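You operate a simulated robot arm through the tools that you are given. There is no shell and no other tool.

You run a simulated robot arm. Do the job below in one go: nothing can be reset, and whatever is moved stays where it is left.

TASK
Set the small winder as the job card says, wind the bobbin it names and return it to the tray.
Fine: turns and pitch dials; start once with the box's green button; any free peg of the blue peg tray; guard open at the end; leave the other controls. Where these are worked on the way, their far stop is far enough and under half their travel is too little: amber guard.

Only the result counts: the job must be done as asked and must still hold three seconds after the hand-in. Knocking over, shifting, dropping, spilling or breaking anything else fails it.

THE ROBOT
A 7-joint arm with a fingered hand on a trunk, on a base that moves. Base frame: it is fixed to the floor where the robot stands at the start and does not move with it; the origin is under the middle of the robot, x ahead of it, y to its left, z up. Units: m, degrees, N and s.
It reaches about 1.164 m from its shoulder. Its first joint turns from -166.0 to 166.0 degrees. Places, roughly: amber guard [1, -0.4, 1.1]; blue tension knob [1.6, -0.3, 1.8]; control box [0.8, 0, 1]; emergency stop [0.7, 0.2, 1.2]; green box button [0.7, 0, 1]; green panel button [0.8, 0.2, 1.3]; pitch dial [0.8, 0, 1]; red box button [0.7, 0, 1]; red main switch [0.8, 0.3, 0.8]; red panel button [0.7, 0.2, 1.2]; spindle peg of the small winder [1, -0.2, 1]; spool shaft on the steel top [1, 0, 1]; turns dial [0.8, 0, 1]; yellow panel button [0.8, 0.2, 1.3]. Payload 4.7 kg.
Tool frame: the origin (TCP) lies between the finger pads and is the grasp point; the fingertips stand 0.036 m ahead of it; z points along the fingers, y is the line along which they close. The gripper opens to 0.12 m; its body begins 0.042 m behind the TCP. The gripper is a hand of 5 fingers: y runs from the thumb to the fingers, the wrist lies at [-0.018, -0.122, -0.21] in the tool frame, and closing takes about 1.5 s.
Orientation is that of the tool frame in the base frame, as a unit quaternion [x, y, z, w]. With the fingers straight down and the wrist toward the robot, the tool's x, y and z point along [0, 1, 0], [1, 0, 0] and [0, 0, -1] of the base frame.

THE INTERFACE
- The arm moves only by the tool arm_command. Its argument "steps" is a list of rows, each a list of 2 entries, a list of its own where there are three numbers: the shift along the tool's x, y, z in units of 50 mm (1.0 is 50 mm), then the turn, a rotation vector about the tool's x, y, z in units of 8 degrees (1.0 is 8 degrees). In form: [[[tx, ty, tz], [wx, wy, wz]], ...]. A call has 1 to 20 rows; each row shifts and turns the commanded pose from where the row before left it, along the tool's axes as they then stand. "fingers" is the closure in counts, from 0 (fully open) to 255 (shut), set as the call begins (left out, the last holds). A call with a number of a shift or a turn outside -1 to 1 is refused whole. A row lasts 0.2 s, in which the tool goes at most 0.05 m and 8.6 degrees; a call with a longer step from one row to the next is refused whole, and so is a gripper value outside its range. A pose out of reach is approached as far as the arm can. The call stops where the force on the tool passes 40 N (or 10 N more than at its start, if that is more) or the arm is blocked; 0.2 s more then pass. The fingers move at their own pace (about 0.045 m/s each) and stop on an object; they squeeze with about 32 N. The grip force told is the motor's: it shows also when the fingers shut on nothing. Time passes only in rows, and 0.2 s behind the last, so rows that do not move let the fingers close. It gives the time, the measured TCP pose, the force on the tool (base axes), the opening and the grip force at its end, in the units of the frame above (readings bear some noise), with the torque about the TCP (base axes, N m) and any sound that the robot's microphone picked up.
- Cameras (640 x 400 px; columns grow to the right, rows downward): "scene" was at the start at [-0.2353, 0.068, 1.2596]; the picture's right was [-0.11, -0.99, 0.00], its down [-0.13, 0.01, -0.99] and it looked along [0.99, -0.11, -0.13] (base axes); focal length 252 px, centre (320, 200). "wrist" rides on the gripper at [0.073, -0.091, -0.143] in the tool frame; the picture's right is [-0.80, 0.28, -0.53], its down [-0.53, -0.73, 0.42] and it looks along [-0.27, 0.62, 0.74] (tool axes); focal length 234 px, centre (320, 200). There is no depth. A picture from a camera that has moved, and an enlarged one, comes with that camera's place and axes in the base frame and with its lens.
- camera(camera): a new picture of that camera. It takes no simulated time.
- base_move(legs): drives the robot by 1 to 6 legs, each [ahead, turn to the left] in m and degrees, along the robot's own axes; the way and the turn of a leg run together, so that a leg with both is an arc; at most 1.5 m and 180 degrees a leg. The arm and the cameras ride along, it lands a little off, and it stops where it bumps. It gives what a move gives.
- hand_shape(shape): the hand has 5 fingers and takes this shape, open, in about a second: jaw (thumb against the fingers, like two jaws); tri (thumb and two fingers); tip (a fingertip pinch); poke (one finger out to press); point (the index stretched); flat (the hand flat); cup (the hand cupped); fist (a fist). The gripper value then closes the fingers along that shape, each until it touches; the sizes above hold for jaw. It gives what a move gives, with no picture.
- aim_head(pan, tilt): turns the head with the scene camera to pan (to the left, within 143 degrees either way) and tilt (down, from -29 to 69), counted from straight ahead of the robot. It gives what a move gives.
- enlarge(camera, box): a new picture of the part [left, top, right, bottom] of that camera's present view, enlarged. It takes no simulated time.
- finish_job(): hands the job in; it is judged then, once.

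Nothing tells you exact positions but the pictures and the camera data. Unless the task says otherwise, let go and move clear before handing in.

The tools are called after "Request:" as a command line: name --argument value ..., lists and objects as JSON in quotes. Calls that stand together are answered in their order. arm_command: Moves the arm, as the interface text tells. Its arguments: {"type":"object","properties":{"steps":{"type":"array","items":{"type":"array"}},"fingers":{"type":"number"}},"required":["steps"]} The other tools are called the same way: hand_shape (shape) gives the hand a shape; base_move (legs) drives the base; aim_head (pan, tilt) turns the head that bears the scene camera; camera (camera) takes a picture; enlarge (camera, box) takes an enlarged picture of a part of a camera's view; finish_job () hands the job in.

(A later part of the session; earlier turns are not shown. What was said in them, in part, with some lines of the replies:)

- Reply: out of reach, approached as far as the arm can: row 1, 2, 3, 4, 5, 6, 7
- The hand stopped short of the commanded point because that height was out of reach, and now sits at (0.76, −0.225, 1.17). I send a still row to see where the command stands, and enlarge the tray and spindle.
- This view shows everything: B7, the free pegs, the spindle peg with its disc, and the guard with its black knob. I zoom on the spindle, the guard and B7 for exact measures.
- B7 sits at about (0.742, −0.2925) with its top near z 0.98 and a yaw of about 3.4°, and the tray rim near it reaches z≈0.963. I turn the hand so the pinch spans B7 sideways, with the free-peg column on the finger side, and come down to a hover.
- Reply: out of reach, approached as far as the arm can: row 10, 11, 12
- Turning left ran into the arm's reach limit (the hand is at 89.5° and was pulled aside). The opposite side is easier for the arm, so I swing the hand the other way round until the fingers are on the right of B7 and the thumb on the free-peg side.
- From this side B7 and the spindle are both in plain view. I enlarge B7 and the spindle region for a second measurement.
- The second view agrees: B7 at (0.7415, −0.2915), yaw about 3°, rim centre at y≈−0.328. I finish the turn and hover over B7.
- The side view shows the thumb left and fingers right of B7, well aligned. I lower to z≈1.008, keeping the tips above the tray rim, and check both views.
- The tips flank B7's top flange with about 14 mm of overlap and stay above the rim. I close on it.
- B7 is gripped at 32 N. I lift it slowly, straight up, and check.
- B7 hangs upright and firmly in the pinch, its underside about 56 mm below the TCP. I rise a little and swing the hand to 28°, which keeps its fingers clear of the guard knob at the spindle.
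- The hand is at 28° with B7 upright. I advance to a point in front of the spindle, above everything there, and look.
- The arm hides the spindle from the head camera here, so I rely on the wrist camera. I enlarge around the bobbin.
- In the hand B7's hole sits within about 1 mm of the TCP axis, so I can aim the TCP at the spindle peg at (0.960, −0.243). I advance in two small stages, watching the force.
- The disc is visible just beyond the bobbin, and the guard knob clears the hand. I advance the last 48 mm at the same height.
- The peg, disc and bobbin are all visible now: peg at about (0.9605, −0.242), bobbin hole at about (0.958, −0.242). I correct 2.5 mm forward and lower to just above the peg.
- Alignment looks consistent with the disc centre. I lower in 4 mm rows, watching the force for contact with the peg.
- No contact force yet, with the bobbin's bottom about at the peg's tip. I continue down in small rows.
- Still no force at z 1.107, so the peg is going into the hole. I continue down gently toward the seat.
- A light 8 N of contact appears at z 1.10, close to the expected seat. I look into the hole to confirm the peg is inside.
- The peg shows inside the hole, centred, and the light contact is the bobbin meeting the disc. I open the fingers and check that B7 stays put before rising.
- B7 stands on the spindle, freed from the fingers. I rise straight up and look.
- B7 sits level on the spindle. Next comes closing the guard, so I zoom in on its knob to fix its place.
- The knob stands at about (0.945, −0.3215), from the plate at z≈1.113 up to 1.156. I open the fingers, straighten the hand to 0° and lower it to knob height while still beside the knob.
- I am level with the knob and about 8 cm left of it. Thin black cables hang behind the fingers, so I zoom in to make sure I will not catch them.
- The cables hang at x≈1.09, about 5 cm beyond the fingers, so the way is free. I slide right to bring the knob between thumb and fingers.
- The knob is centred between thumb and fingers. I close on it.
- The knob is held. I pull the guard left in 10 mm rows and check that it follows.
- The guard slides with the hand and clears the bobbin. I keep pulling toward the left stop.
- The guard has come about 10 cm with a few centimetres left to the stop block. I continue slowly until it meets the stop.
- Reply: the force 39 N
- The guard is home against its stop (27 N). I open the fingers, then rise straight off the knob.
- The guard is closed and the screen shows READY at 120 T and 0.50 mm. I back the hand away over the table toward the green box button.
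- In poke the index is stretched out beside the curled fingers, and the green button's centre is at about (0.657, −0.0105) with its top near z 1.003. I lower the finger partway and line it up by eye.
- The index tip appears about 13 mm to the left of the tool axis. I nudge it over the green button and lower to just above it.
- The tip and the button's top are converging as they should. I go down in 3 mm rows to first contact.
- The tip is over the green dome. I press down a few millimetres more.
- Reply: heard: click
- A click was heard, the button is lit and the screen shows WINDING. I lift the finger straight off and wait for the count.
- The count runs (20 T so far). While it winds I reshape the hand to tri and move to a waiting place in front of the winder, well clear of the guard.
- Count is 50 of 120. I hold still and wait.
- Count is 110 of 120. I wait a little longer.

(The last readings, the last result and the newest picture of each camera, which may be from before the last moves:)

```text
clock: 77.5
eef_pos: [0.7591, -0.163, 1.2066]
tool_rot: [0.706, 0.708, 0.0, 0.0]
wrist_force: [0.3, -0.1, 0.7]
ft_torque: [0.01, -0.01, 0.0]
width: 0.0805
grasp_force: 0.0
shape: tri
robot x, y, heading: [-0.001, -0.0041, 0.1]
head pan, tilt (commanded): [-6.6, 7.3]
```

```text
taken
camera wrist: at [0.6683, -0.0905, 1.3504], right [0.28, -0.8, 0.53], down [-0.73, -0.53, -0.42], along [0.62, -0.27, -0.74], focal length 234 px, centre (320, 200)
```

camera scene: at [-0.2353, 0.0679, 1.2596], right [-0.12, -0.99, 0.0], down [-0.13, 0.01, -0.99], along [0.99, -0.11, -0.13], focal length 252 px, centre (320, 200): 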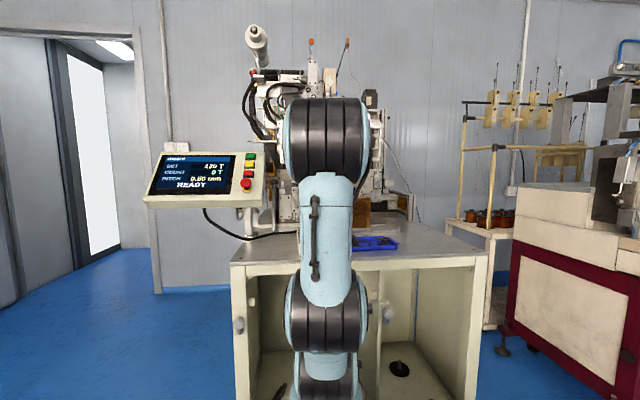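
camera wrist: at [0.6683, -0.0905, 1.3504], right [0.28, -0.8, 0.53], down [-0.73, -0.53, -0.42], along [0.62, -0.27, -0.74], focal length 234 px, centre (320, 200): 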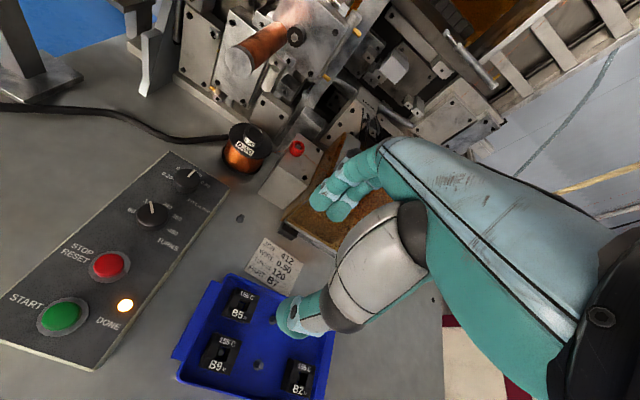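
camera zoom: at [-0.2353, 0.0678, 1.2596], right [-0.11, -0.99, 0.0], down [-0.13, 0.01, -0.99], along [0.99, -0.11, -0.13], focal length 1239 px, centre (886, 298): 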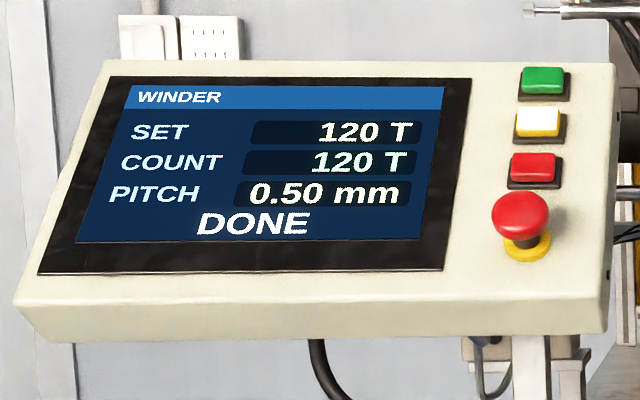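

DONE at 120 T, lamp lit. Now I reopen the guard: its knob is at about (0.944, −0.194), so I come in above it.

Request:
arm_command --steps '[[[0, 0, -0.25], [0, 0, 0]], [[-0.155, 0.93, 0], [0, 0, 0]], [[-0.155, 0.93, 0], [0, 0, 0]], [[-0.155, 0.93, 0], [0, 0, 0]], [[-0.155, 0.91, 0], [0, 0, 0]], [[0, 0, 0], [0, 0, 0]]]'

Request:
enlarge --camera "wrist" --box '[240, 160, 400, 330]'

```text
clock: 78.9
eef_pos: [0.945, -0.1964, 1.2179]
tool_rot: [0.706, 0.708, -0.001, -0.001]
wrist_force: [-0.3, 0.6, -0.1]
ft_torque: [0.01, 0.02, 0.02]
width: 0.0805
grasp_force: 0.1
shape: tri
robot x, y, heading: [-0.0001, -0.0012, -0.1]
head pan, tilt (commanded): [-6.6, 7.3]
```

```text
2.35 times, centred on (320, 245) of wrist
camera zoom: at [0.8534, -0.1222, 1.3616], right [0.28, -0.8, 0.52], down [-0.73, -0.53, -0.42], along [0.62, -0.26, -0.74], focal length 551 px, centre (320, 94)
```

zoom: 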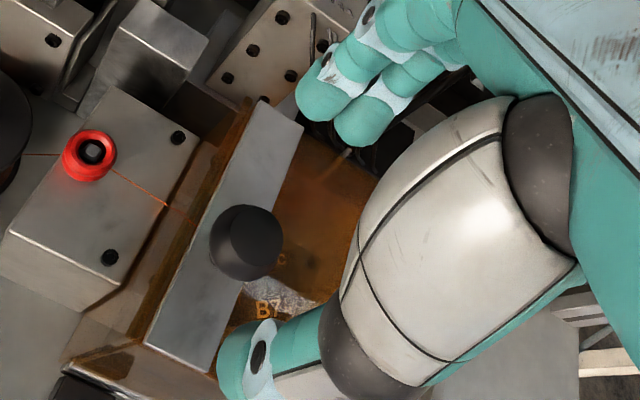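

The knob's centre is confirmed at (0.944, −0.194), right below. I lower and grip it.

Request:
arm_command --steps '[[[0.05, 0, 0.4], [0, 0, 0]], [[0, 0, 0.4], [0, 0, 0]], [[0, 0, 0.3], [0, 0, 0]], [[0, 0, 0], [0, 0, 0]]]'

Request:
arm_command --steps '[[[0, 0, 0], [0, 0, 0]], [[0, 0, 0], [0, 0, 0]], [[0, 0, 0], [0, 0, 0]], [[0, 0, 0], [0, 0, 0]], [[0, 0, 0], [0, 0, 0]], [[0, 0, 0], [0, 0, 0]]]' --fingers 230

Request:
enlarge --camera "wrist" --box '[240, 160, 400, 330]'

```text
clock: 79.9
eef_pos: [0.9457, -0.1929, 1.1639]
tool_rot: [0.706, 0.708, 0.0, 0.0]
wrist_force: [0.0, 0.5, 0.1]
ft_torque: [0.01, 0.01, 0.02]
width: 0.0803
grasp_force: 0.1
shape: tri
robot x, y, heading: [0.0013, -0.0028, 0.1]
head pan, tilt (commanded): [-6.6, 7.3]
```

```text
clock: 81.3
eef_pos: [0.9438, -0.1926, 1.1614]
tool_rot: [0.706, 0.708, -0.001, -0.001]
wrist_force: [-8.4, 1.0, -6.3]
ft_torque: [0.01, 0.15, 0.02]
width: 0.0156
grasp_force: 31.6
shape: tri
robot x, y, heading: [0.0009, -0.0031, 0.0]
head pan, tilt (commanded): [-6.6, 7.3]
```

```text
2.35 times, centred on (320, 245) of wrist
camera zoom: at [0.8534, -0.1194, 1.3069], right [0.28, -0.8, 0.52], down [-0.73, -0.53, -0.42], along [0.62, -0.26, -0.74], focal length 551 px, centre (320, 94)
```

zoom: 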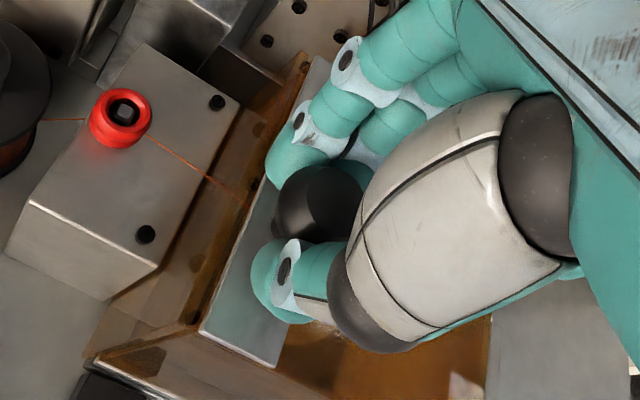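

The knob is held again. I slide the guard right, back toward its open stop.

Request:
arm_command --steps '[[[-0.2, 0, 0], [0, 0, 0]], [[-0.2, 0, 0], [0, 0, 0]], [[-0.2, 0, 0], [0, 0, 0]], [[-0.2, 0, 0], [0, 0, 0]], [[-0.2, 0, 0], [0, 0, 0]], [[-0.2, 0, 0], [0, 0, 0]], [[-0.2, 0, 0], [0, 0, 0]], [[-0.2, 0, 0], [0, 0, 0]], [[-0.2, 0, 0], [0, 0, 0]], [[-0.2, 0, 0], [0, 0, 0]], [[-0.2, 0, 0], [0, 0, 0]]]'

Request:
arm_command --steps '[[[-0.1, 0, 0], [0, 0, 0]], [[-0.1, 0, 0], [0, 0, 0]], [[-0.1, 0, 0], [0, 0, 0]], [[-0.1, 0, 0], [0, 0, 0]]]'

Request:
camera --camera "wrist"

Request:
enlarge --camera "wrist" --box '[170, 180, 330, 330]'

```text
clock: 83.7
eef_pos: [0.9445, -0.3038, 1.1648]
tool_rot: [0.707, 0.707, -0.001, -0.002]
wrist_force: [-18.3, 0.4, -17.5]
ft_torque: [0.05, 0.32, 0.0]
width: 0.015
grasp_force: 31.4
shape: tri
robot x, y, heading: [0.0015, -0.0035, 0.0]
head pan, tilt (commanded): [-6.6, 7.3]
```

```text
clock: 84.7
eef_pos: [0.9456, -0.3204, 1.1643]
tool_rot: [0.706, 0.708, -0.001, -0.001]
wrist_force: [-20.2, 9.1, -18.2]
ft_torque: [0.18, 0.36, 0.03]
width: 0.0148
grasp_force: 32.1
shape: tri
robot x, y, heading: [0.0011, -0.0015, -0.1]
head pan, tilt (commanded): [-6.6, 7.3]
```

```text
taken
camera wrist: at [0.8542, -0.2481, 1.3074], right [0.28, -0.8, 0.52], down [-0.73, -0.53, -0.42], along [0.62, -0.26, -0.74], focal length 234 px, centre (320, 200)
```

wrist: 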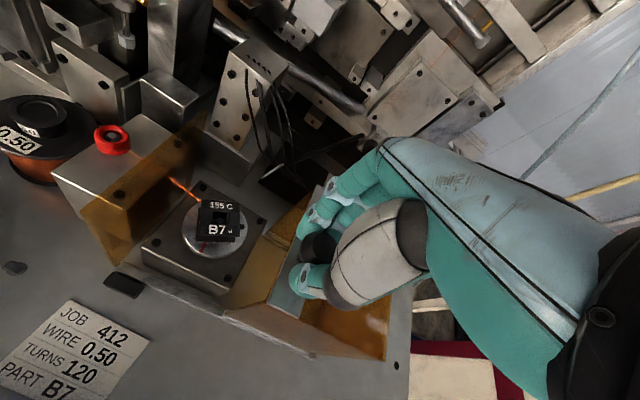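

```text
2.67 times, centred on (250, 255) of wrist
camera zoom: at [0.8542, -0.2481, 1.3074], right [0.28, -0.8, 0.52], down [-0.73, -0.53, -0.42], along [0.62, -0.26, -0.74], focal length 624 px, centre (507, 53)
```

zoom: 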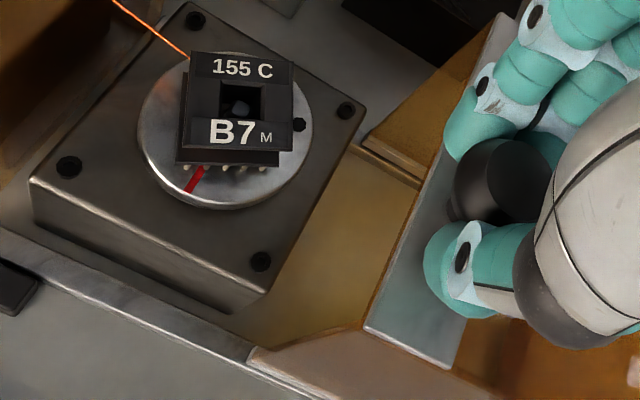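

The guard is open again at its original place, and the wound B7 stands on the spindle, now turned with its text along about −60°. I release the knob, rise, and swing to 28.7° above the bobbin.

Request:
arm_command --steps '[[[0, 0, 0], [0, 0, 0]], [[0, 0, 0], [0, 0, 0]], [[0, 0, 0], [0, 0, 0]], [[0, 0, 0], [0, 0, 0]], [[0, 0, 0], [0, 0, 0]], [[0, 0, -0.3], [0, 0, 0]], [[0, 0, -0.4], [0, 0, 0]], [[0, 0, -0.35], [0, 0, 0]], [[0, 0, 0], [0, 0, 0]]]' --fingers 85

Request:
enlarge --camera "wrist" --box '[170, 170, 340, 330]'

Request:
enlarge --camera "scene" --box '[140, 140, 270, 220]'

```text
clock: 86.7
eef_pos: [0.9445, -0.322, 1.2161]
tool_rot: [0.706, 0.708, 0.0, 0.0]
wrist_force: [-0.2, -0.2, -0.5]
ft_torque: [0.0, 0.01, 0.03]
width: 0.0793
grasp_force: 0.1
shape: tri
robot x, y, heading: [0.0024, -0.0035, 0.4]
head pan, tilt (commanded): [-6.6, 7.3]
```

```text
2.50 times, centred on (255, 250) of wrist
camera zoom: at [0.8537, -0.2491, 1.36], right [0.28, -0.8, 0.53], down [-0.73, -0.53, -0.42], along [0.62, -0.27, -0.74], focal length 585 px, centre (482, 75)
```

zoom: 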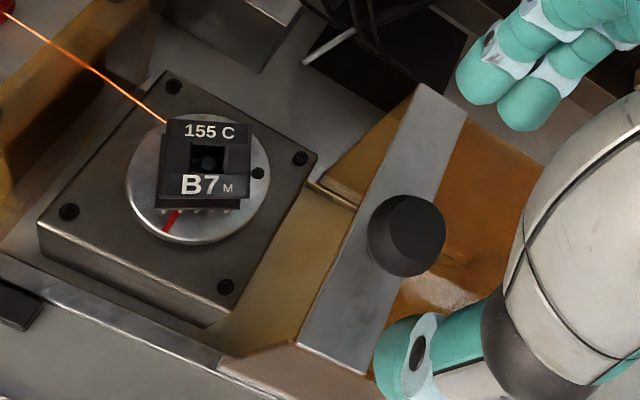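

```text
4.92 times, centred on (205, 180) of scene
camera zoom: at [-0.2352, 0.0678, 1.2596], right [-0.11, -0.99, 0.0], down [-0.13, 0.01, -0.99], along [0.99, -0.11, -0.13], focal length 1239 px, centre (886, 298)
```

zoom: 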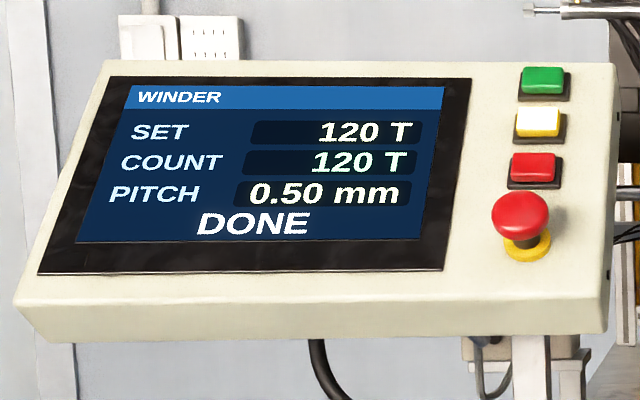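

The guard knob is back at its original spot, and B7's centre measures (0.959, −0.241) with a grip angle of 28°. I move above it and turn.

Request:
arm_command --steps '[[[0.81, 0.143, 0], [0, 0, 0]], [[0.81, 0.143, 0], [0, 0, 0]], [[0, 0, 0], [0, 0, -0.875]], [[0, 0, 0], [0, 0, -0.875]], [[0, 0, 0], [0, 0, -0.875]], [[0, 0, 0], [0, 0, -0.875]], [[0, 0, 0.5], [0, 0, 0]], [[0, 0, 0.4], [0, 0, 0]], [[0, 0, 0], [0, 0, 0]]]' --fingers 115

Request:
enlarge --camera "wrist" --box '[240, 180, 370, 320]'

Request:
camera --camera "wrist"

```text
clock: 88.7
eef_pos: [0.9591, -0.2411, 1.1715]
tool_rot: [0.515, 0.857, 0.0, 0.0]
wrist_force: [0.4, 0.1, -0.3]
ft_torque: [-0.03, 0.01, -0.01]
width: 0.0663
grasp_force: 0.2
shape: tri
robot x, y, heading: [0.0025, -0.0011, 0.1]
head pan, tilt (commanded): [-6.6, 7.3]
```

```text
2.86 times, centred on (305, 250) of wrist
camera zoom: at [0.8448, -0.2201, 1.3153], right [0.63, -0.58, 0.53], down [-0.4, -0.81, -0.42], along [0.67, 0.06, -0.74], focal length 669 px, centre (363, 57)
```

zoom: 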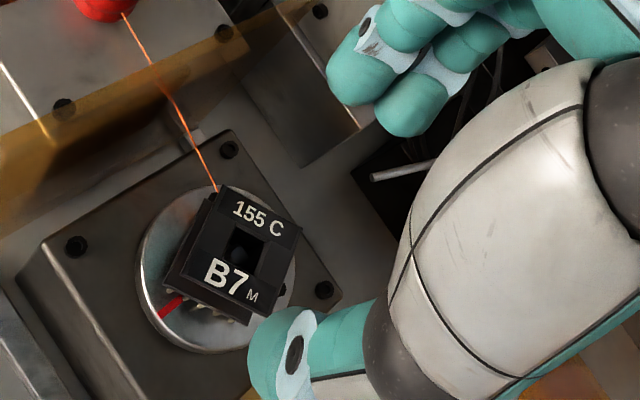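

```text
taken
camera wrist: at [0.8448, -0.2201, 1.3153], right [0.63, -0.58, 0.53], down [-0.4, -0.81, -0.42], along [0.67, 0.06, -0.74], focal length 234 px, centre (320, 200)
```

wrist: 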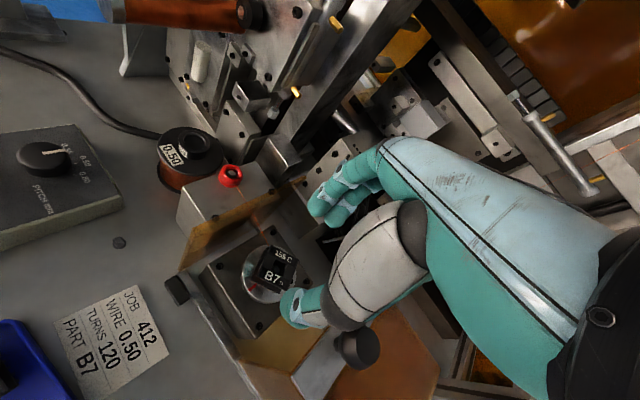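

The grip lines up with B7's faces and its centre. I lower around it to z≈1.098.

Request:
arm_command --steps '[[[0, 0, 0.4], [0, 0, 0]], [[0, 0, 0.4], [0, 0, 0]], [[0, 0, 0.4], [0, 0, 0]], [[0, 0, 0.27], [0, 0, 0]], [[0, 0, 0], [0, 0, 0]]]'

Request:
enlarge --camera "wrist" --box '[240, 180, 370, 320]'

```text
clock: 89.9
eef_pos: [0.9604, -0.2416, 1.0985]
tool_rot: [0.515, 0.857, 0.0, -0.001]
wrist_force: [0.5, -0.2, 0.1]
ft_torque: [0.02, 0.0, 0.02]
width: 0.0663
grasp_force: 0.1
shape: tri
robot x, y, heading: [0.0021, -0.0039, 0.3]
head pan, tilt (commanded): [-6.6, 7.3]
```

```text
2.86 times, centred on (305, 250) of wrist
camera zoom: at [0.8446, -0.22, 1.2413], right [0.62, -0.58, 0.53], down [-0.4, -0.81, -0.42], along [0.67, 0.06, -0.74], focal length 669 px, centre (363, 57)
```

zoom: 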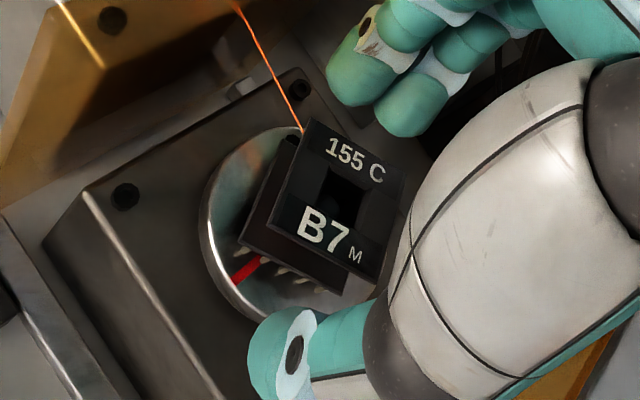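

B7 is about 2 mm left of the grip centre. I shift by that much and close on it.

Request:
arm_command --steps '[[[0.035, 0.035, 0.01], [0, 0, 0]], [[0, 0, 0], [0, 0, 0]]]'

Request:
arm_command --steps '[[[0, 0, 0], [0, 0, 0]], [[0, 0, 0], [0, 0, 0]], [[0, 0, 0], [0, 0, 0]], [[0, 0, 0], [0, 0, 0]], [[0, 0, 0], [0, 0, 0]], [[0, 0, 0], [0, 0, 0]]]' --fingers 230

Request:
enlarge --camera "wrist" --box '[240, 180, 370, 320]'

```text
clock: 90.5
eef_pos: [0.9603, -0.2404, 1.0972]
tool_rot: [0.514, 0.858, 0.0, 0.0]
wrist_force: [0.8, 0.3, -0.1]
ft_torque: [0.01, -0.04, 0.03]
width: 0.0665
grasp_force: 0.0
shape: tri
robot x, y, heading: [0.0012, 0.0006, -0.1]
head pan, tilt (commanded): [-6.6, 7.3]
```

```text
clock: 91.9
eef_pos: [0.9612, -0.2404, 1.0974]
tool_rot: [0.514, 0.858, 0.0, 0.0]
wrist_force: [-0.1, -0.1, 0.5]
ft_torque: [0.01, -0.01, -0.01]
width: 0.0326
grasp_force: 32.2
shape: tri
robot x, y, heading: [-0.0014, 0.0004, -0.1]
head pan, tilt (commanded): [-6.6, 7.3]
```

```text
2.86 times, centred on (305, 250) of wrist
camera zoom: at [0.8454, -0.2177, 1.2407], right [0.63, -0.58, 0.53], down [-0.4, -0.81, -0.42], along [0.67, 0.06, -0.74], focal length 669 px, centre (363, 57)
```

zoom: 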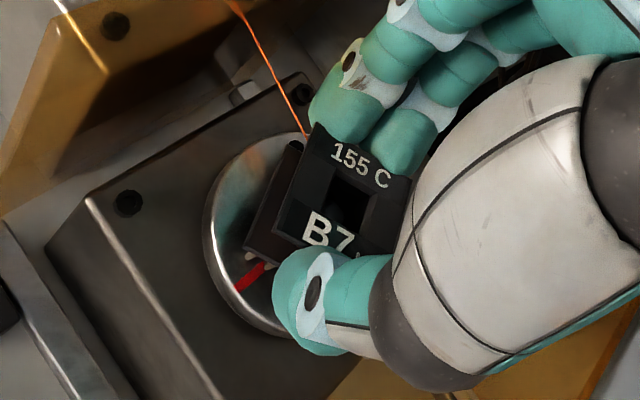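

B7 is gripped squarely, same width as before. I lift it straight off the spindle.

Request:
arm_command --steps '[[[0, 0, -0.15], [0, 0, 0]], [[0, 0, -0.2], [0, 0, 0]], [[0, 0, -0.3], [0, 0, 0]], [[0, 0, -0.4], [0, 0, 0]], [[0, 0, -0.4], [0, 0, 0]], [[0, 0, 0], [0, 0, 0]]]'

Request:
camera --camera "wrist"

Request:
enlarge --camera "wrist" --box '[240, 180, 370, 320]'

```text
clock: 93.3
eef_pos: [0.9601, -0.24, 1.1721]
tool_rot: [0.514, 0.858, -0.001, 0.0]
wrist_force: [0.7, 0.1, -0.4]
ft_torque: [-0.02, 0.02, -0.02]
width: 0.0324
grasp_force: 31.8
shape: tri
robot x, y, heading: [0.0012, -0.0027, -0.3]
head pan, tilt (commanded): [-6.6, 7.3]
```

```text
taken
camera wrist: at [0.8458, -0.2176, 1.3138], right [0.63, -0.58, 0.53], down [-0.4, -0.81, -0.42], along [0.67, 0.06, -0.74], focal length 234 px, centre (320, 200)
```

wrist: 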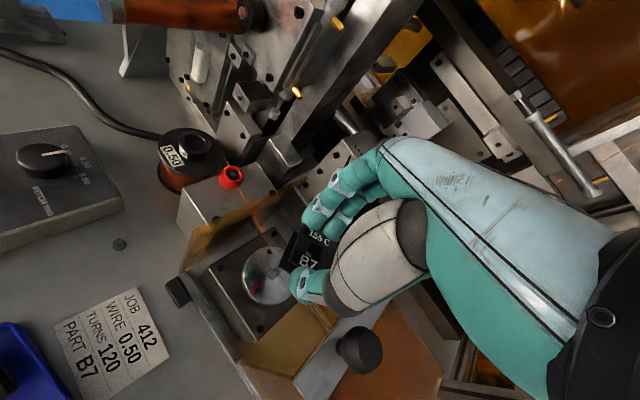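

```text
2.86 times, centred on (305, 250) of wrist
camera zoom: at [0.8458, -0.2176, 1.3138], right [0.63, -0.58, 0.53], down [-0.4, -0.81, -0.42], along [0.67, 0.06, -0.74], focal length 669 px, centre (363, 57)
```

zoom: 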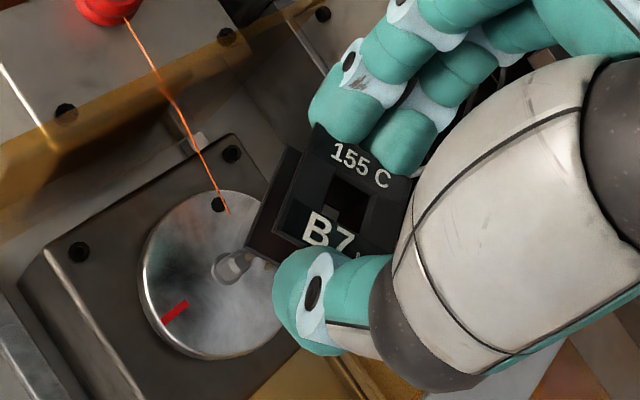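

B7 came off cleanly and the wire stays with the winder. I back out from the winder and turn to 3°, matching the tray's yaw.

Request:
arm_command --steps '[[[0.405, -0.69, 0], [0, 0, 0]], [[0.405, -0.69, 0], [0, 0, 0]], [[0.405, -0.69, 0], [0, 0, 0]], [[0.405, -0.69, 0], [0, 0, 0]], [[0, 0, 0], [0, 0, 0.78]], [[0, 0, 0], [0, 0, 0.78]], [[0, 0, 0], [0, 0, 0.78]], [[0, 0, 0], [0, 0, 0.78]], [[0, 0, 0], [0, 0, 0]]]'

Request:
camera --camera "wrist"

Request:
camera --camera "scene"

```text
clock: 95.3
eef_pos: [0.8004, -0.2332, 1.1696]
tool_rot: [0.688, 0.726, 0.0, 0.001]
wrist_force: [-0.2, 0.9, 0.1]
ft_torque: [-0.03, -0.02, -0.03]
width: 0.0327
grasp_force: 31.7
shape: tri
robot x, y, heading: [0.0003, -0.0036, 0.2]
head pan, tilt (commanded): [-6.6, 7.3]
```

```text
taken
camera wrist: at [0.705, -0.1645, 1.3136], right [0.32, -0.79, 0.53], down [-0.7, -0.57, -0.42], along [0.63, -0.23, -0.74], focal length 234 px, centre (320, 200)
```

wrist: 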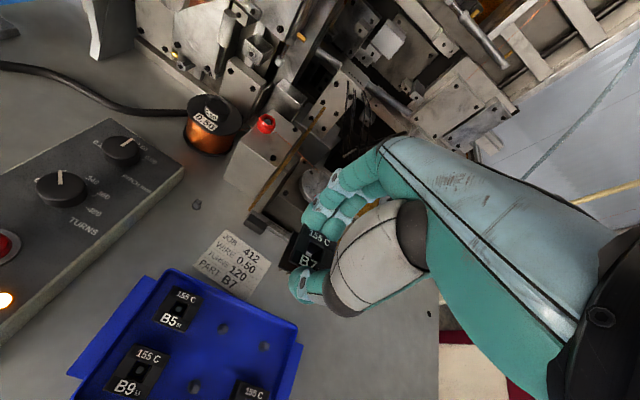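

```text
taken
camera scene: at [-0.2352, 0.0678, 1.2596], right [-0.12, -0.99, 0.0], down [-0.13, 0.01, -0.99], along [0.99, -0.11, -0.13], focal length 252 px, centre (320, 200)
```

scene: 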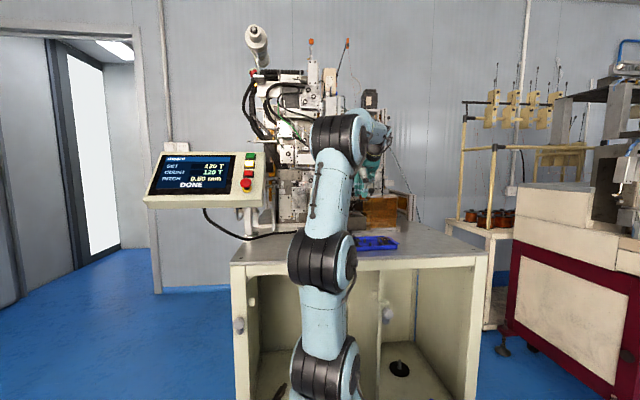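

Now the tray shows its three free pegs clearly. I zoom in to measure them.

Request:
enlarge --camera "wrist" --box '[130, 270, 310, 400]'

Request:
enlarge --camera "wrist" --box '[250, 190, 370, 310]'

```text
3.08 times, centred on (220, 335) of wrist
camera zoom: at [0.705, -0.1645, 1.3136], right [0.32, -0.79, 0.53], down [-0.7, -0.57, -0.42], along [0.63, -0.23, -0.74], focal length 720 px, centre (628, -215)
```

zoom: 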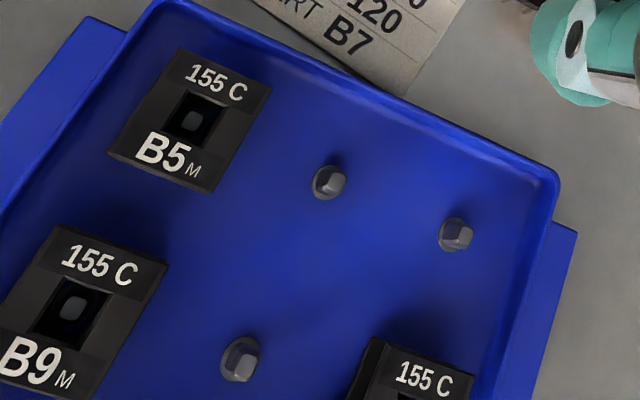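

```text
3.33 times, centred on (310, 250) of wrist
camera zoom: at [0.705, -0.1645, 1.3136], right [0.32, -0.79, 0.53], down [-0.7, -0.57, -0.42], along [0.63, -0.23, -0.74], focal length 781 px, centre (353, 33)
```

zoom: 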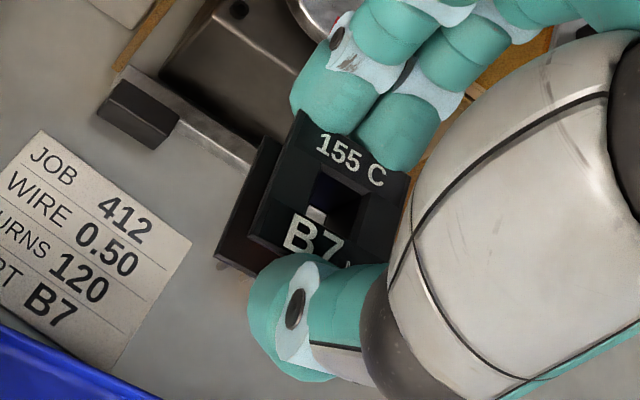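

The free middle peg (far row) is at about (0.739, −0.233), and B7 sits centred in the pinch. I move over that peg and come down to a hover.

Request:
arm_command --steps '[[[0.025, -0.6, 0.2], [0, 0, 0]], [[0.025, -0.63, 0.4], [0, 0, 0]], [[0.025, 0, 0.8], [0, 0, 0]], [[0, 0, 0.7], [0, 0, 0]], [[0, 0, 0], [0, 0, 0]]]'

Request:
camera --camera "wrist"

Request:
enlarge --camera "wrist" --box '[220, 190, 360, 330]'

Request:
enlarge --camera "scene" --box '[330, 190, 420, 260]'

```text
clock: 96.5
eef_pos: [0.7388, -0.2329, 1.0655]
tool_rot: [0.687, 0.726, -0.001, 0.0]
wrist_force: [-0.4, 0.2, -0.9]
ft_torque: [-0.01, 0.01, -0.01]
width: 0.0325
grasp_force: 32.1
shape: tri
robot x, y, heading: [0.0029, -0.0033, -0.2]
head pan, tilt (commanded): [-6.6, 7.3]
```

```text
taken
camera wrist: at [0.6433, -0.1642, 1.2089], right [0.32, -0.79, 0.53], down [-0.7, -0.57, -0.42], along [0.63, -0.23, -0.74], focal length 234 px, centre (320, 200)
```

wrist: 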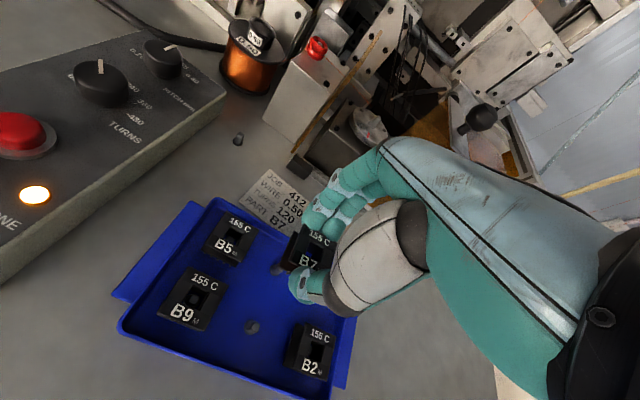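

```text
2.86 times, centred on (290, 260) of wrist
camera zoom: at [0.6433, -0.1642, 1.2089], right [0.32, -0.79, 0.53], down [-0.7, -0.57, -0.42], along [0.63, -0.23, -0.74], focal length 669 px, centre (406, 29)
```

zoom: 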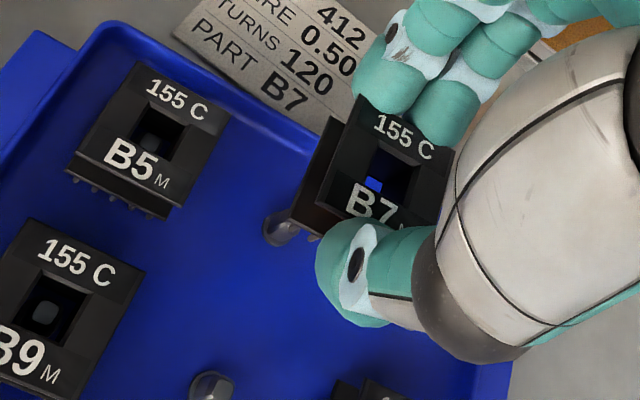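

```text
5.71 times, centred on (375, 225) of scene
camera zoom: at [-0.2353, 0.0679, 1.2596], right [-0.12, -0.99, 0.0], down [-0.13, 0.01, -0.99], along [0.99, -0.11, -0.13], focal length 1438 px, centre (6, 57)
```

zoom: 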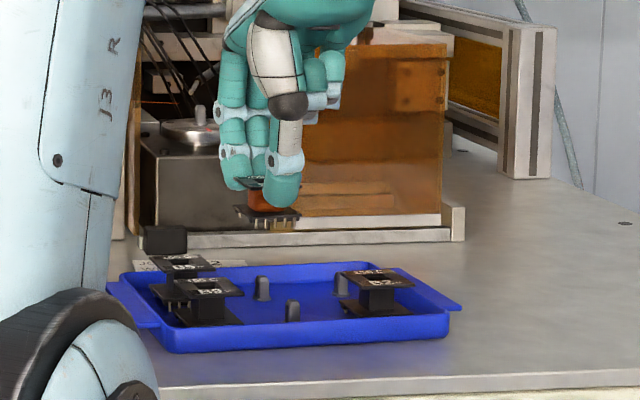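

The wound copper shows on B7, and it hovers right over the free peg. I lower to just above the peg's tip and check again.

Request:
arm_command --steps '[[[0, 0, 0.4], [0, 0, 0]], [[0, 0, 0.35], [0, 0, 0]], [[0, 0, 0], [0, 0, 0]]]'

Request:
enlarge --camera "wrist" --box '[220, 190, 360, 330]'

Request:
enlarge --camera "scene" --box '[345, 215, 405, 255]'

```text
clock: 97.3
eef_pos: [0.7371, -0.2327, 1.0275]
tool_rot: [0.687, 0.727, 0.0, 0.0]
wrist_force: [0.0, 0.1, -0.6]
ft_torque: [0.03, 0.0, -0.02]
width: 0.0329
grasp_force: 31.8
shape: tri
robot x, y, heading: [-0.0025, -0.0041, 0.1]
head pan, tilt (commanded): [-6.6, 7.3]
```

```text
2.86 times, centred on (290, 260) of wrist
camera zoom: at [0.643, -0.1643, 1.1716], right [0.32, -0.79, 0.53], down [-0.7, -0.57, -0.42], along [0.63, -0.23, -0.74], focal length 669 px, centre (406, 29)
```

zoom: 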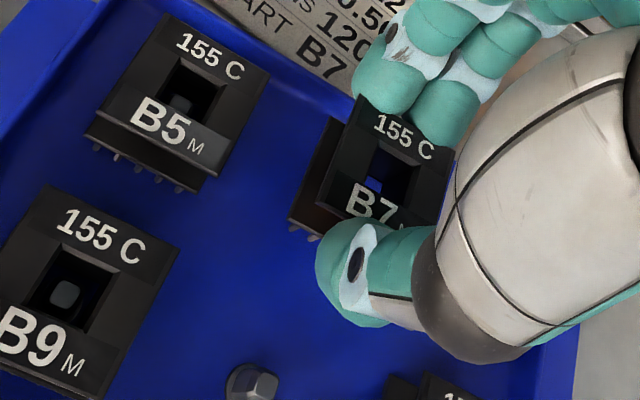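

```text
10.00 times, centred on (375, 235) of scene
camera zoom: at [-0.2353, 0.0678, 1.2596], right [-0.11, -0.99, 0.0], down [-0.13, 0.01, -0.99], along [0.99, -0.11, -0.13], focal length 2516 px, centre (-230, -150)
```

zoom: 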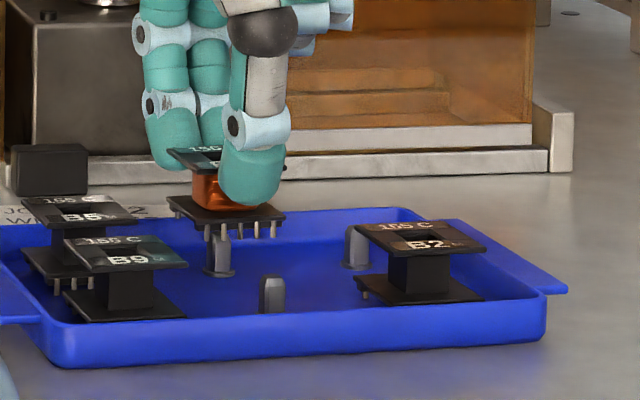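

In the head view the bobbin's centre seems a couple of millimetres right of the peg. I zoom in closer to measure.

Request:
enlarge --camera "scene" --box '[360, 228, 384, 246]'

Request:
enlarge --camera "wrist" --box '[275, 225, 315, 265]'

```text
16.00 times, centred on (372, 237) of scene
camera zoom: at [-0.2353, 0.0678, 1.2596], right [-0.11, -0.99, 0.0], down [-0.13, 0.01, -0.99], along [0.99, -0.11, -0.13], focal length 4025 px, centre (-512, -392)
```

zoom: 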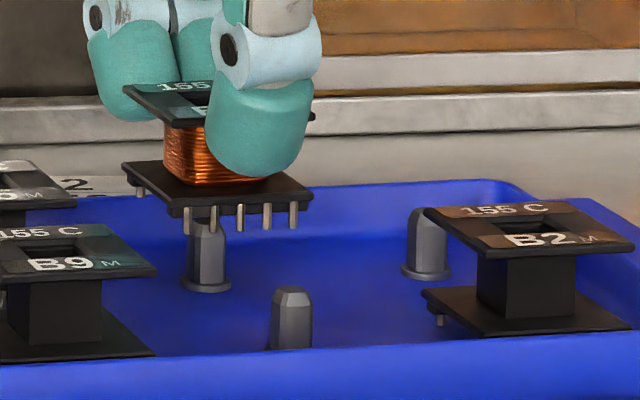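

```text
10.00 times, centred on (295, 245) of wrist
camera zoom: at [0.643, -0.1643, 1.1716], right [0.32, -0.79, 0.53], down [-0.7, -0.57, -0.42], along [0.63, -0.23, -0.74], focal length 2342 px, centre (570, -250)
```

zoom: 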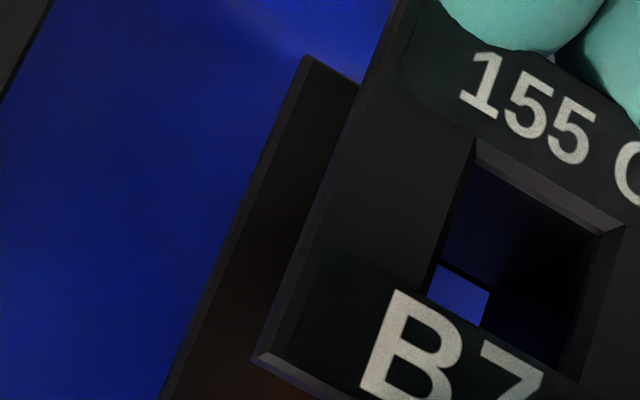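

The bobbin needs to go about 1.5 mm to the left to sit over the peg. I correct that and lower in small rows, watching the force.

Request:
arm_command --steps '[[[0.03, 0.01, 0], [0, 0, 0]], [[0, 0, 0.08], [0, 0, 0]], [[0, 0, 0.08], [0, 0, 0]], [[0, 0, 0], [0, 0, 0]]]'

Request:
enlarge --camera "scene" --box '[360, 228, 384, 246]'

Request:
enlarge --camera "wrist" --box '[275, 225, 315, 265]'

```text
clock: 98.3
eef_pos: [0.739, -0.23, 1.0191]
tool_rot: [0.687, 0.727, -0.001, 0.0]
wrist_force: [-0.6, 1.0, -0.1]
ft_torque: [-0.01, 0.0, -0.01]
width: 0.0325
grasp_force: 32.2
shape: tri
robot x, y, heading: [0.0001, -0.0026, -0.2]
head pan, tilt (commanded): [-6.6, 7.3]
```

```text
16.00 times, centred on (372, 237) of scene
camera zoom: at [-0.2352, 0.0679, 1.2596], right [-0.11, -0.99, 0.0], down [-0.13, 0.01, -0.99], along [0.99, -0.11, -0.13], focal length 4025 px, centre (-512, -392)
```

zoom: 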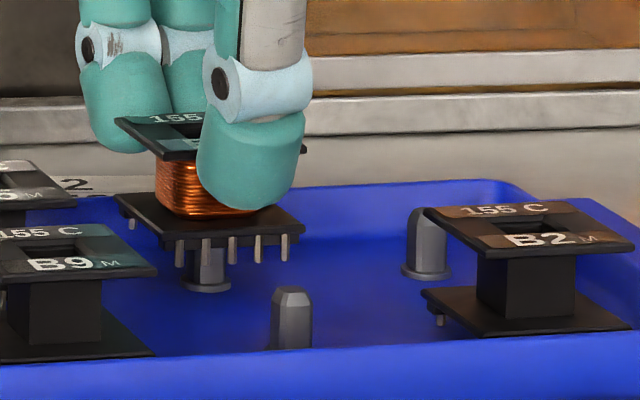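

```text
10.00 times, centred on (295, 245) of wrist
camera zoom: at [0.6437, -0.1626, 1.163], right [0.32, -0.79, 0.53], down [-0.7, -0.57, -0.42], along [0.63, -0.23, -0.74], focal length 2342 px, centre (570, -250)
```

zoom: 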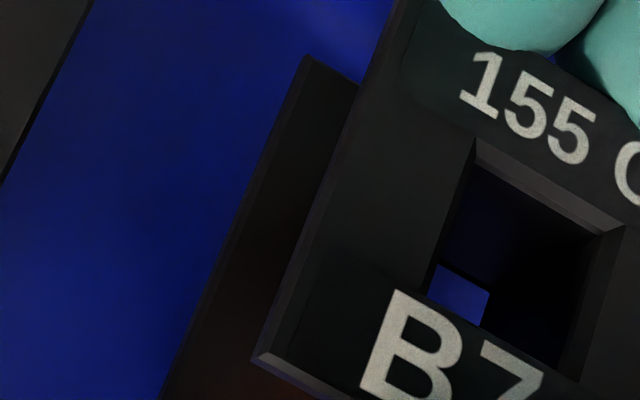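

The bobbin now stands centred over the peg in the head view. I keep lowering gently toward the seat at z≈1.007.

Request:
arm_command --steps '[[[0, 0, 0.06], [0, 0, 0]], [[0, 0, 0.06], [0, 0, 0]], [[0, 0, 0], [0, 0, 0]]]'

Request:
enlarge --camera "scene" --box '[360, 228, 384, 246]'

Request:
enlarge --camera "wrist" --box '[275, 225, 315, 265]'

```text
clock: 99.1
eef_pos: [0.7386, -0.2308, 1.0139]
tool_rot: [0.687, 0.726, 0.0, 0.0]
wrist_force: [-0.6, -0.1, -0.3]
ft_torque: [-0.01, -0.02, 0.04]
width: 0.0326
grasp_force: 32.4
shape: tri
robot x, y, heading: [-0.0024, -0.0056, 0.3]
head pan, tilt (commanded): [-6.6, 7.3]
```

```text
16.00 times, centred on (372, 237) of scene
camera zoom: at [-0.2352, 0.0679, 1.2596], right [-0.11, -0.99, 0.0], down [-0.13, 0.01, -0.99], along [0.99, -0.11, -0.13], focal length 4025 px, centre (-512, -392)
```

zoom: 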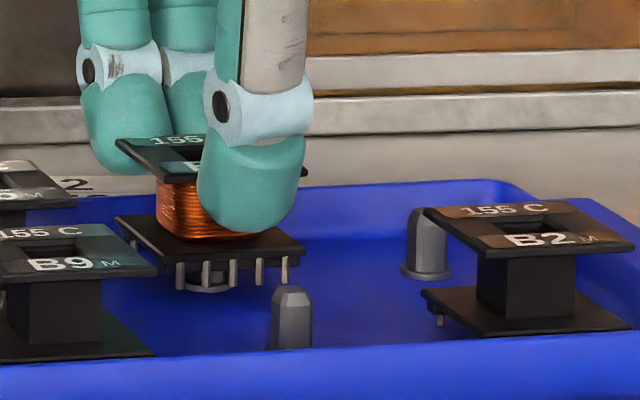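

```text
10.00 times, centred on (295, 245) of wrist
camera zoom: at [0.6437, -0.1629, 1.1571], right [0.32, -0.79, 0.53], down [-0.7, -0.57, -0.42], along [0.63, -0.23, -0.74], focal length 2342 px, centre (570, -250)
```

zoom: 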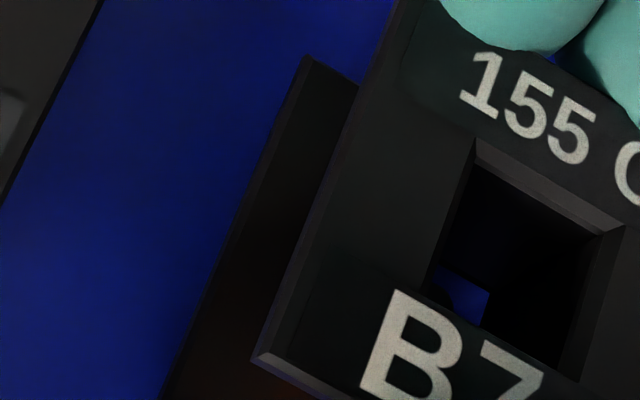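

The peg is entering the hole and about 4 mm remain until the pins touch the tray floor. I lower the last bit.

Request:
arm_command --steps '[[[0, 0, 0.05], [0, 0, 0]], [[0, 0, 0.05], [0, 0, 0]], [[0, 0, 0], [0, 0, 0]]]'

Request:
enlarge --camera "scene" --box '[360, 228, 384, 246]'

Request:
enlarge --camera "wrist" --box '[275, 225, 315, 265]'

```text
clock: 99.9
eef_pos: [0.7403, -0.2312, 1.0089]
tool_rot: [0.688, 0.726, 0.0, 0.0]
wrist_force: [-0.4, 0.0, 2.5]
ft_torque: [0.03, -0.08, 0.01]
width: 0.0327
grasp_force: 32.4
shape: tri
robot x, y, heading: [-0.0001, -0.005, -0.3]
head pan, tilt (commanded): [-6.6, 7.3]
```

```text
16.00 times, centred on (372, 237) of scene
camera zoom: at [-0.2353, 0.0679, 1.2596], right [-0.12, -0.99, 0.0], down [-0.13, 0.01, -0.99], along [0.99, -0.11, -0.13], focal length 4025 px, centre (-512, -392)
```

zoom: 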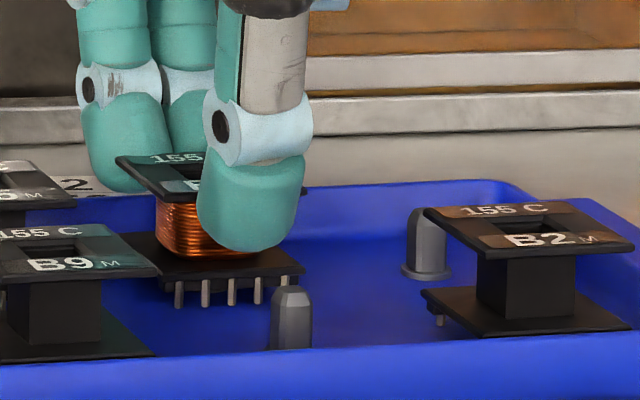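

```text
10.00 times, centred on (295, 245) of wrist
camera zoom: at [0.6437, -0.1629, 1.152], right [0.32, -0.79, 0.53], down [-0.7, -0.57, -0.42], along [0.63, -0.23, -0.74], focal length 2342 px, centre (570, -250)
```

zoom: 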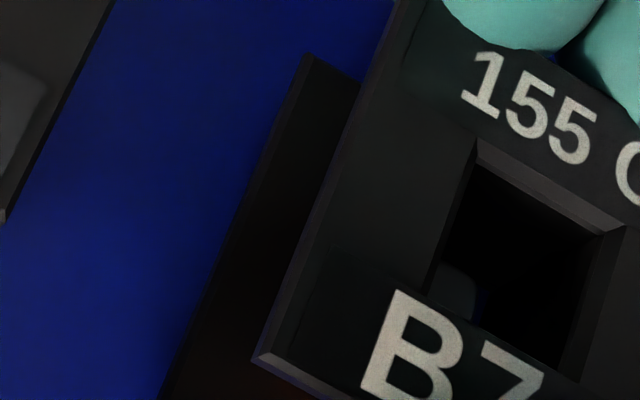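

The pins touch the tray floor (2.5 N) and the peg shows in the hole. I open the fingers and check before rising.

Request:
arm_command --steps '[[[0, 0, 0], [0, 0, 0]], [[0, 0, 0], [0, 0, 0]], [[0, 0, 0], [0, 0, 0]], [[0, 0, 0], [0, 0, 0]]]' --fingers 125

Request:
enlarge --camera "scene" --box '[355, 220, 391, 246]'

Request:
enlarge --camera "wrist" --box '[240, 180, 370, 320]'

```text
clock: 100.9
eef_pos: [0.7395, -0.2316, 1.0084]
tool_rot: [0.687, 0.726, -0.001, 0.001]
wrist_force: [0.7, -0.1, -0.3]
ft_torque: [-0.03, 0.0, -0.01]
width: 0.0609
grasp_force: 0.0
shape: tri
robot x, y, heading: [-0.0023, -0.0027, -0.0]
head pan, tilt (commanded): [-6.6, 7.3]
```

```text
15.38 times, centred on (373, 233) of scene
camera zoom: at [-0.2353, 0.0678, 1.2596], right [-0.11, -0.99, 0.0], down [-0.13, 0.01, -0.99], along [0.99, -0.11, -0.13], focal length 3870 px, centre (-495, -308)
```

zoom: 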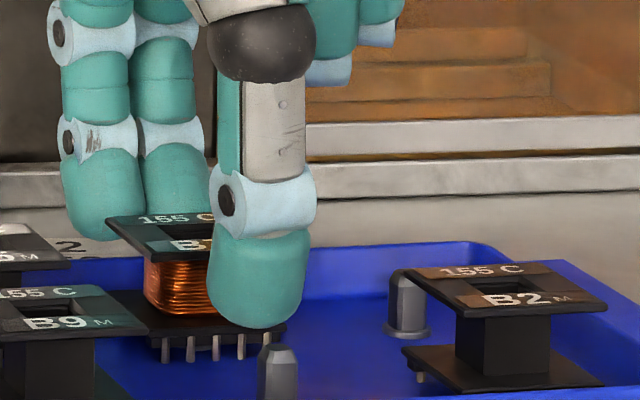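

```text
2.86 times, centred on (305, 250) of wrist
camera zoom: at [0.6439, -0.1629, 1.1517], right [0.32, -0.79, 0.53], down [-0.7, -0.57, -0.42], along [0.63, -0.23, -0.74], focal length 669 px, centre (363, 57)
```

zoom: 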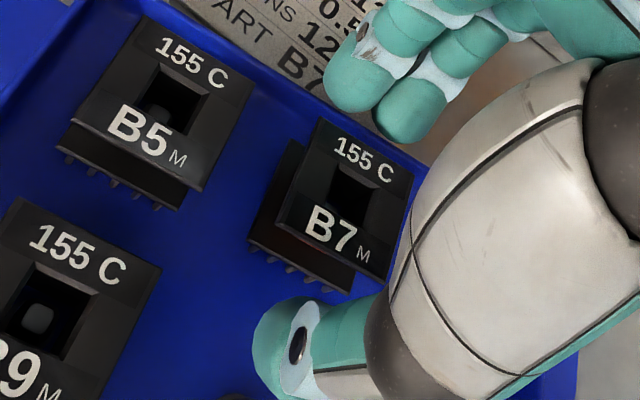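

B7 stands free and level on the peg, with the fingers open around it. I rise straight up and look over the whole scene.

Request:
arm_command --steps '[[[0, 0, -0.2], [0, 0, 0]], [[0, 0, -0.4], [0, 0, 0]], [[0, 0, -0.7], [0, 0, 0]], [[0, 0, -0.9], [0, 0, 0]], [[0, 0, -0.9], [0, 0, 0]], [[0, -0.8, -0.2], [0, 0, 0]], [[0, -0.9, 0], [0, 0, 0]], [[0, 0, 0], [0, 0, 0]]]'

Request:
camera --camera "wrist"

Request:
camera --camera "scene"

Request:
enlarge --camera "scene" --box '[330, 180, 430, 260]'

Request:
enlarge --camera "scene" --box '[140, 140, 270, 220]'

```text
clock: 102.7
eef_pos: [0.6539, -0.2361, 1.1739]
tool_rot: [0.687, 0.726, 0.0, 0.0]
wrist_force: [-0.1, -0.4, -0.1]
ft_torque: [-0.01, 0.01, -0.04]
width: 0.0611
grasp_force: 0.1
shape: tri
robot x, y, heading: [-0.0005, -0.0014, -0.3]
head pan, tilt (commanded): [-6.6, 7.3]
```

```text
taken
camera wrist: at [0.5586, -0.1671, 1.3169], right [0.32, -0.79, 0.53], down [-0.7, -0.57, -0.42], along [0.63, -0.23, -0.74], focal length 234 px, centre (320, 200)
```

wrist: 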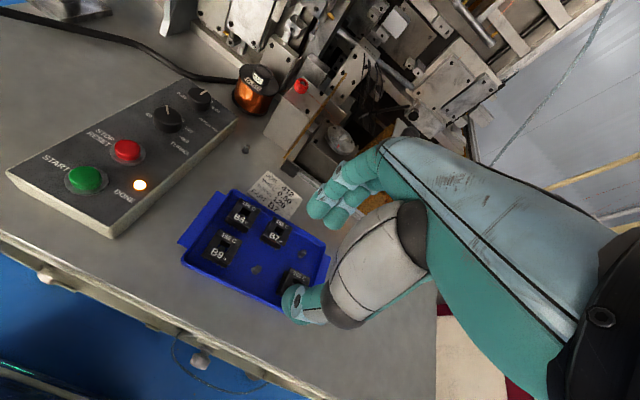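

```text
taken
camera scene: at [-0.2352, 0.0678, 1.2596], right [-0.11, -0.99, 0.0], down [-0.13, 0.01, -0.99], along [0.99, -0.11, -0.13], focal length 252 px, centre (320, 200)
```

scene: 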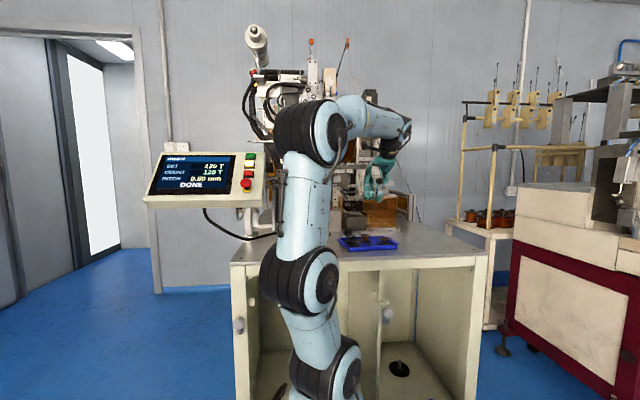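

```text
5.00 times, centred on (380, 220) of scene
camera zoom: at [-0.2352, 0.0678, 1.2596], right [-0.11, -0.99, 0.0], down [-0.13, 0.01, -0.99], along [0.99, -0.11, -0.13], focal length 1258 px, centre (20, 100)
```

zoom: 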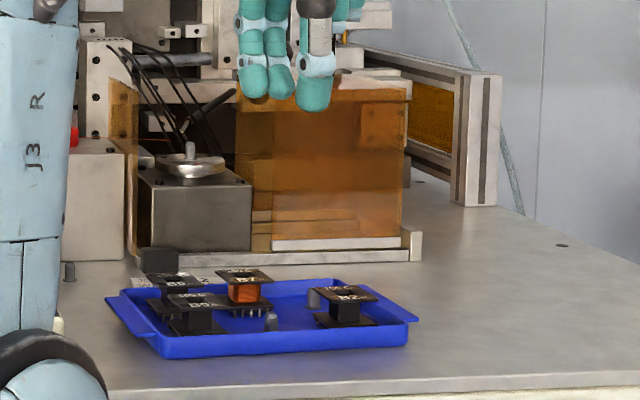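

```text
4.92 times, centred on (205, 180) of scene
camera zoom: at [-0.2352, 0.0678, 1.2596], right [-0.11, -0.99, 0.0], down [-0.13, 0.01, -0.99], along [0.99, -0.11, -0.13], focal length 1239 px, centre (886, 298)
```

zoom: 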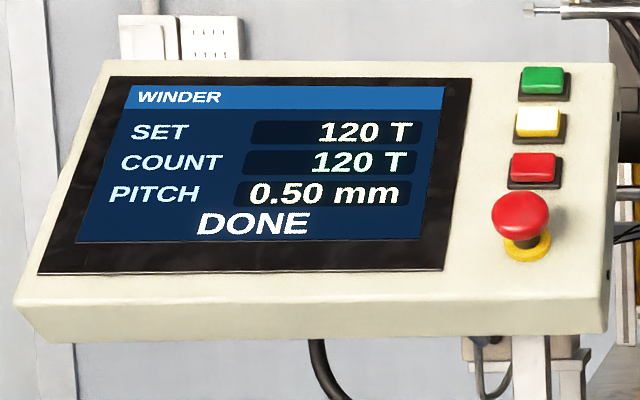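

Everything reads as wanted: SET 120, COUNT 120, PITCH 0.50, DONE, guard open. I take one last close look at B7 on its peg and at the guard.

Request:
enlarge --camera "scene" --box '[350, 228, 414, 254]'

Request:
enlarge --camera "wrist" --box '[180, 180, 330, 310]'

Request:
enlarge --camera "wrist" --box '[130, 70, 230, 150]'

```text
10.00 times, centred on (382, 241) of scene
camera zoom: at [-0.2352, 0.0678, 1.2596], right [-0.11, -0.99, 0.0], down [-0.13, 0.01, -0.99], along [0.99, -0.11, -0.13], focal length 2516 px, centre (-300, -210)
```

zoom: 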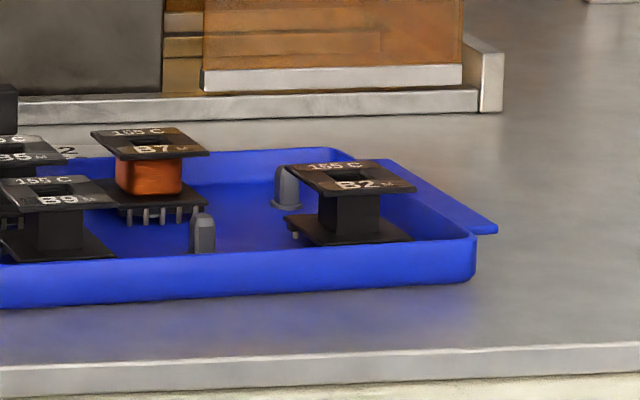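

```text
3.08 times, centred on (255, 245) of wrist
camera zoom: at [0.5586, -0.1671, 1.3169], right [0.32, -0.79, 0.53], down [-0.7, -0.57, -0.42], along [0.63, -0.23, -0.74], focal length 720 px, centre (520, 62)
```

zoom: 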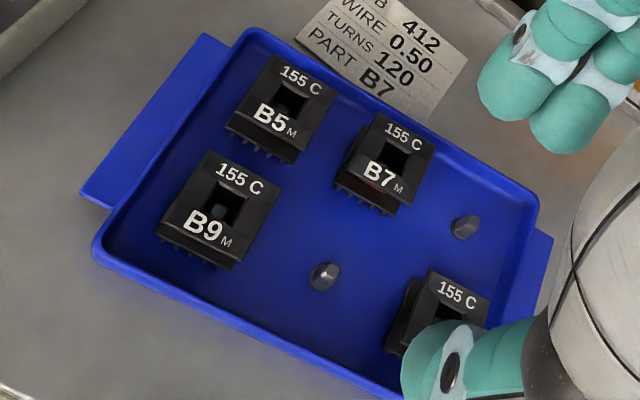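

```text
5.00 times, centred on (180, 110) of wrist
camera zoom: at [0.5586, -0.1671, 1.3169], right [0.32, -0.79, 0.53], down [-0.7, -0.57, -0.42], along [0.63, -0.23, -0.74], focal length 1171 px, centre (1020, 650)
```

zoom: 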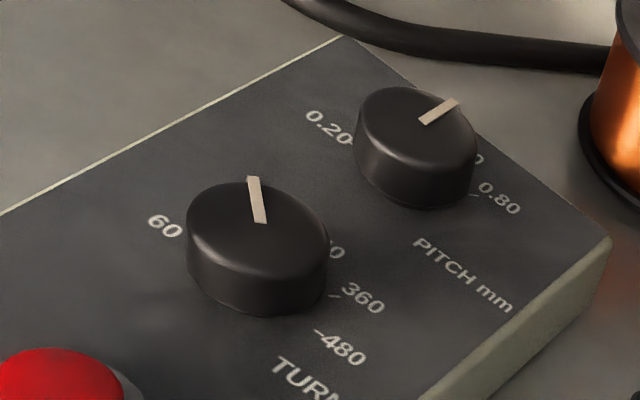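

B7, wound with copper, stands level on a free peg of the blue tray. The guard is open, both dials are set as the card says, and the hand is clear. I hand the job in.

Request:
finish_job

```text
The job is handed in.
```

The job is done and handed in: bobbin B7 is wound and back on a free peg of the blue tray.

- **Settings:** the turns dial is at 120 and the pitch dial at 0.50, matching job card 412 (wire 0.50). The 0.50 spool was already on the shaft.
- **Winding:** I closed the amber guard to its stop and pressed the green box button once. The winder ran to DONE at 120 turns.
- **Return:** B7 stands level on the middle peg of the far row, not the peg it came from. The guard is open at its original position.
- **Other items:** I saw nothing else knocked, shifted or dropped, and I touched no other controls. I let go and moved the hand clear before handing in.
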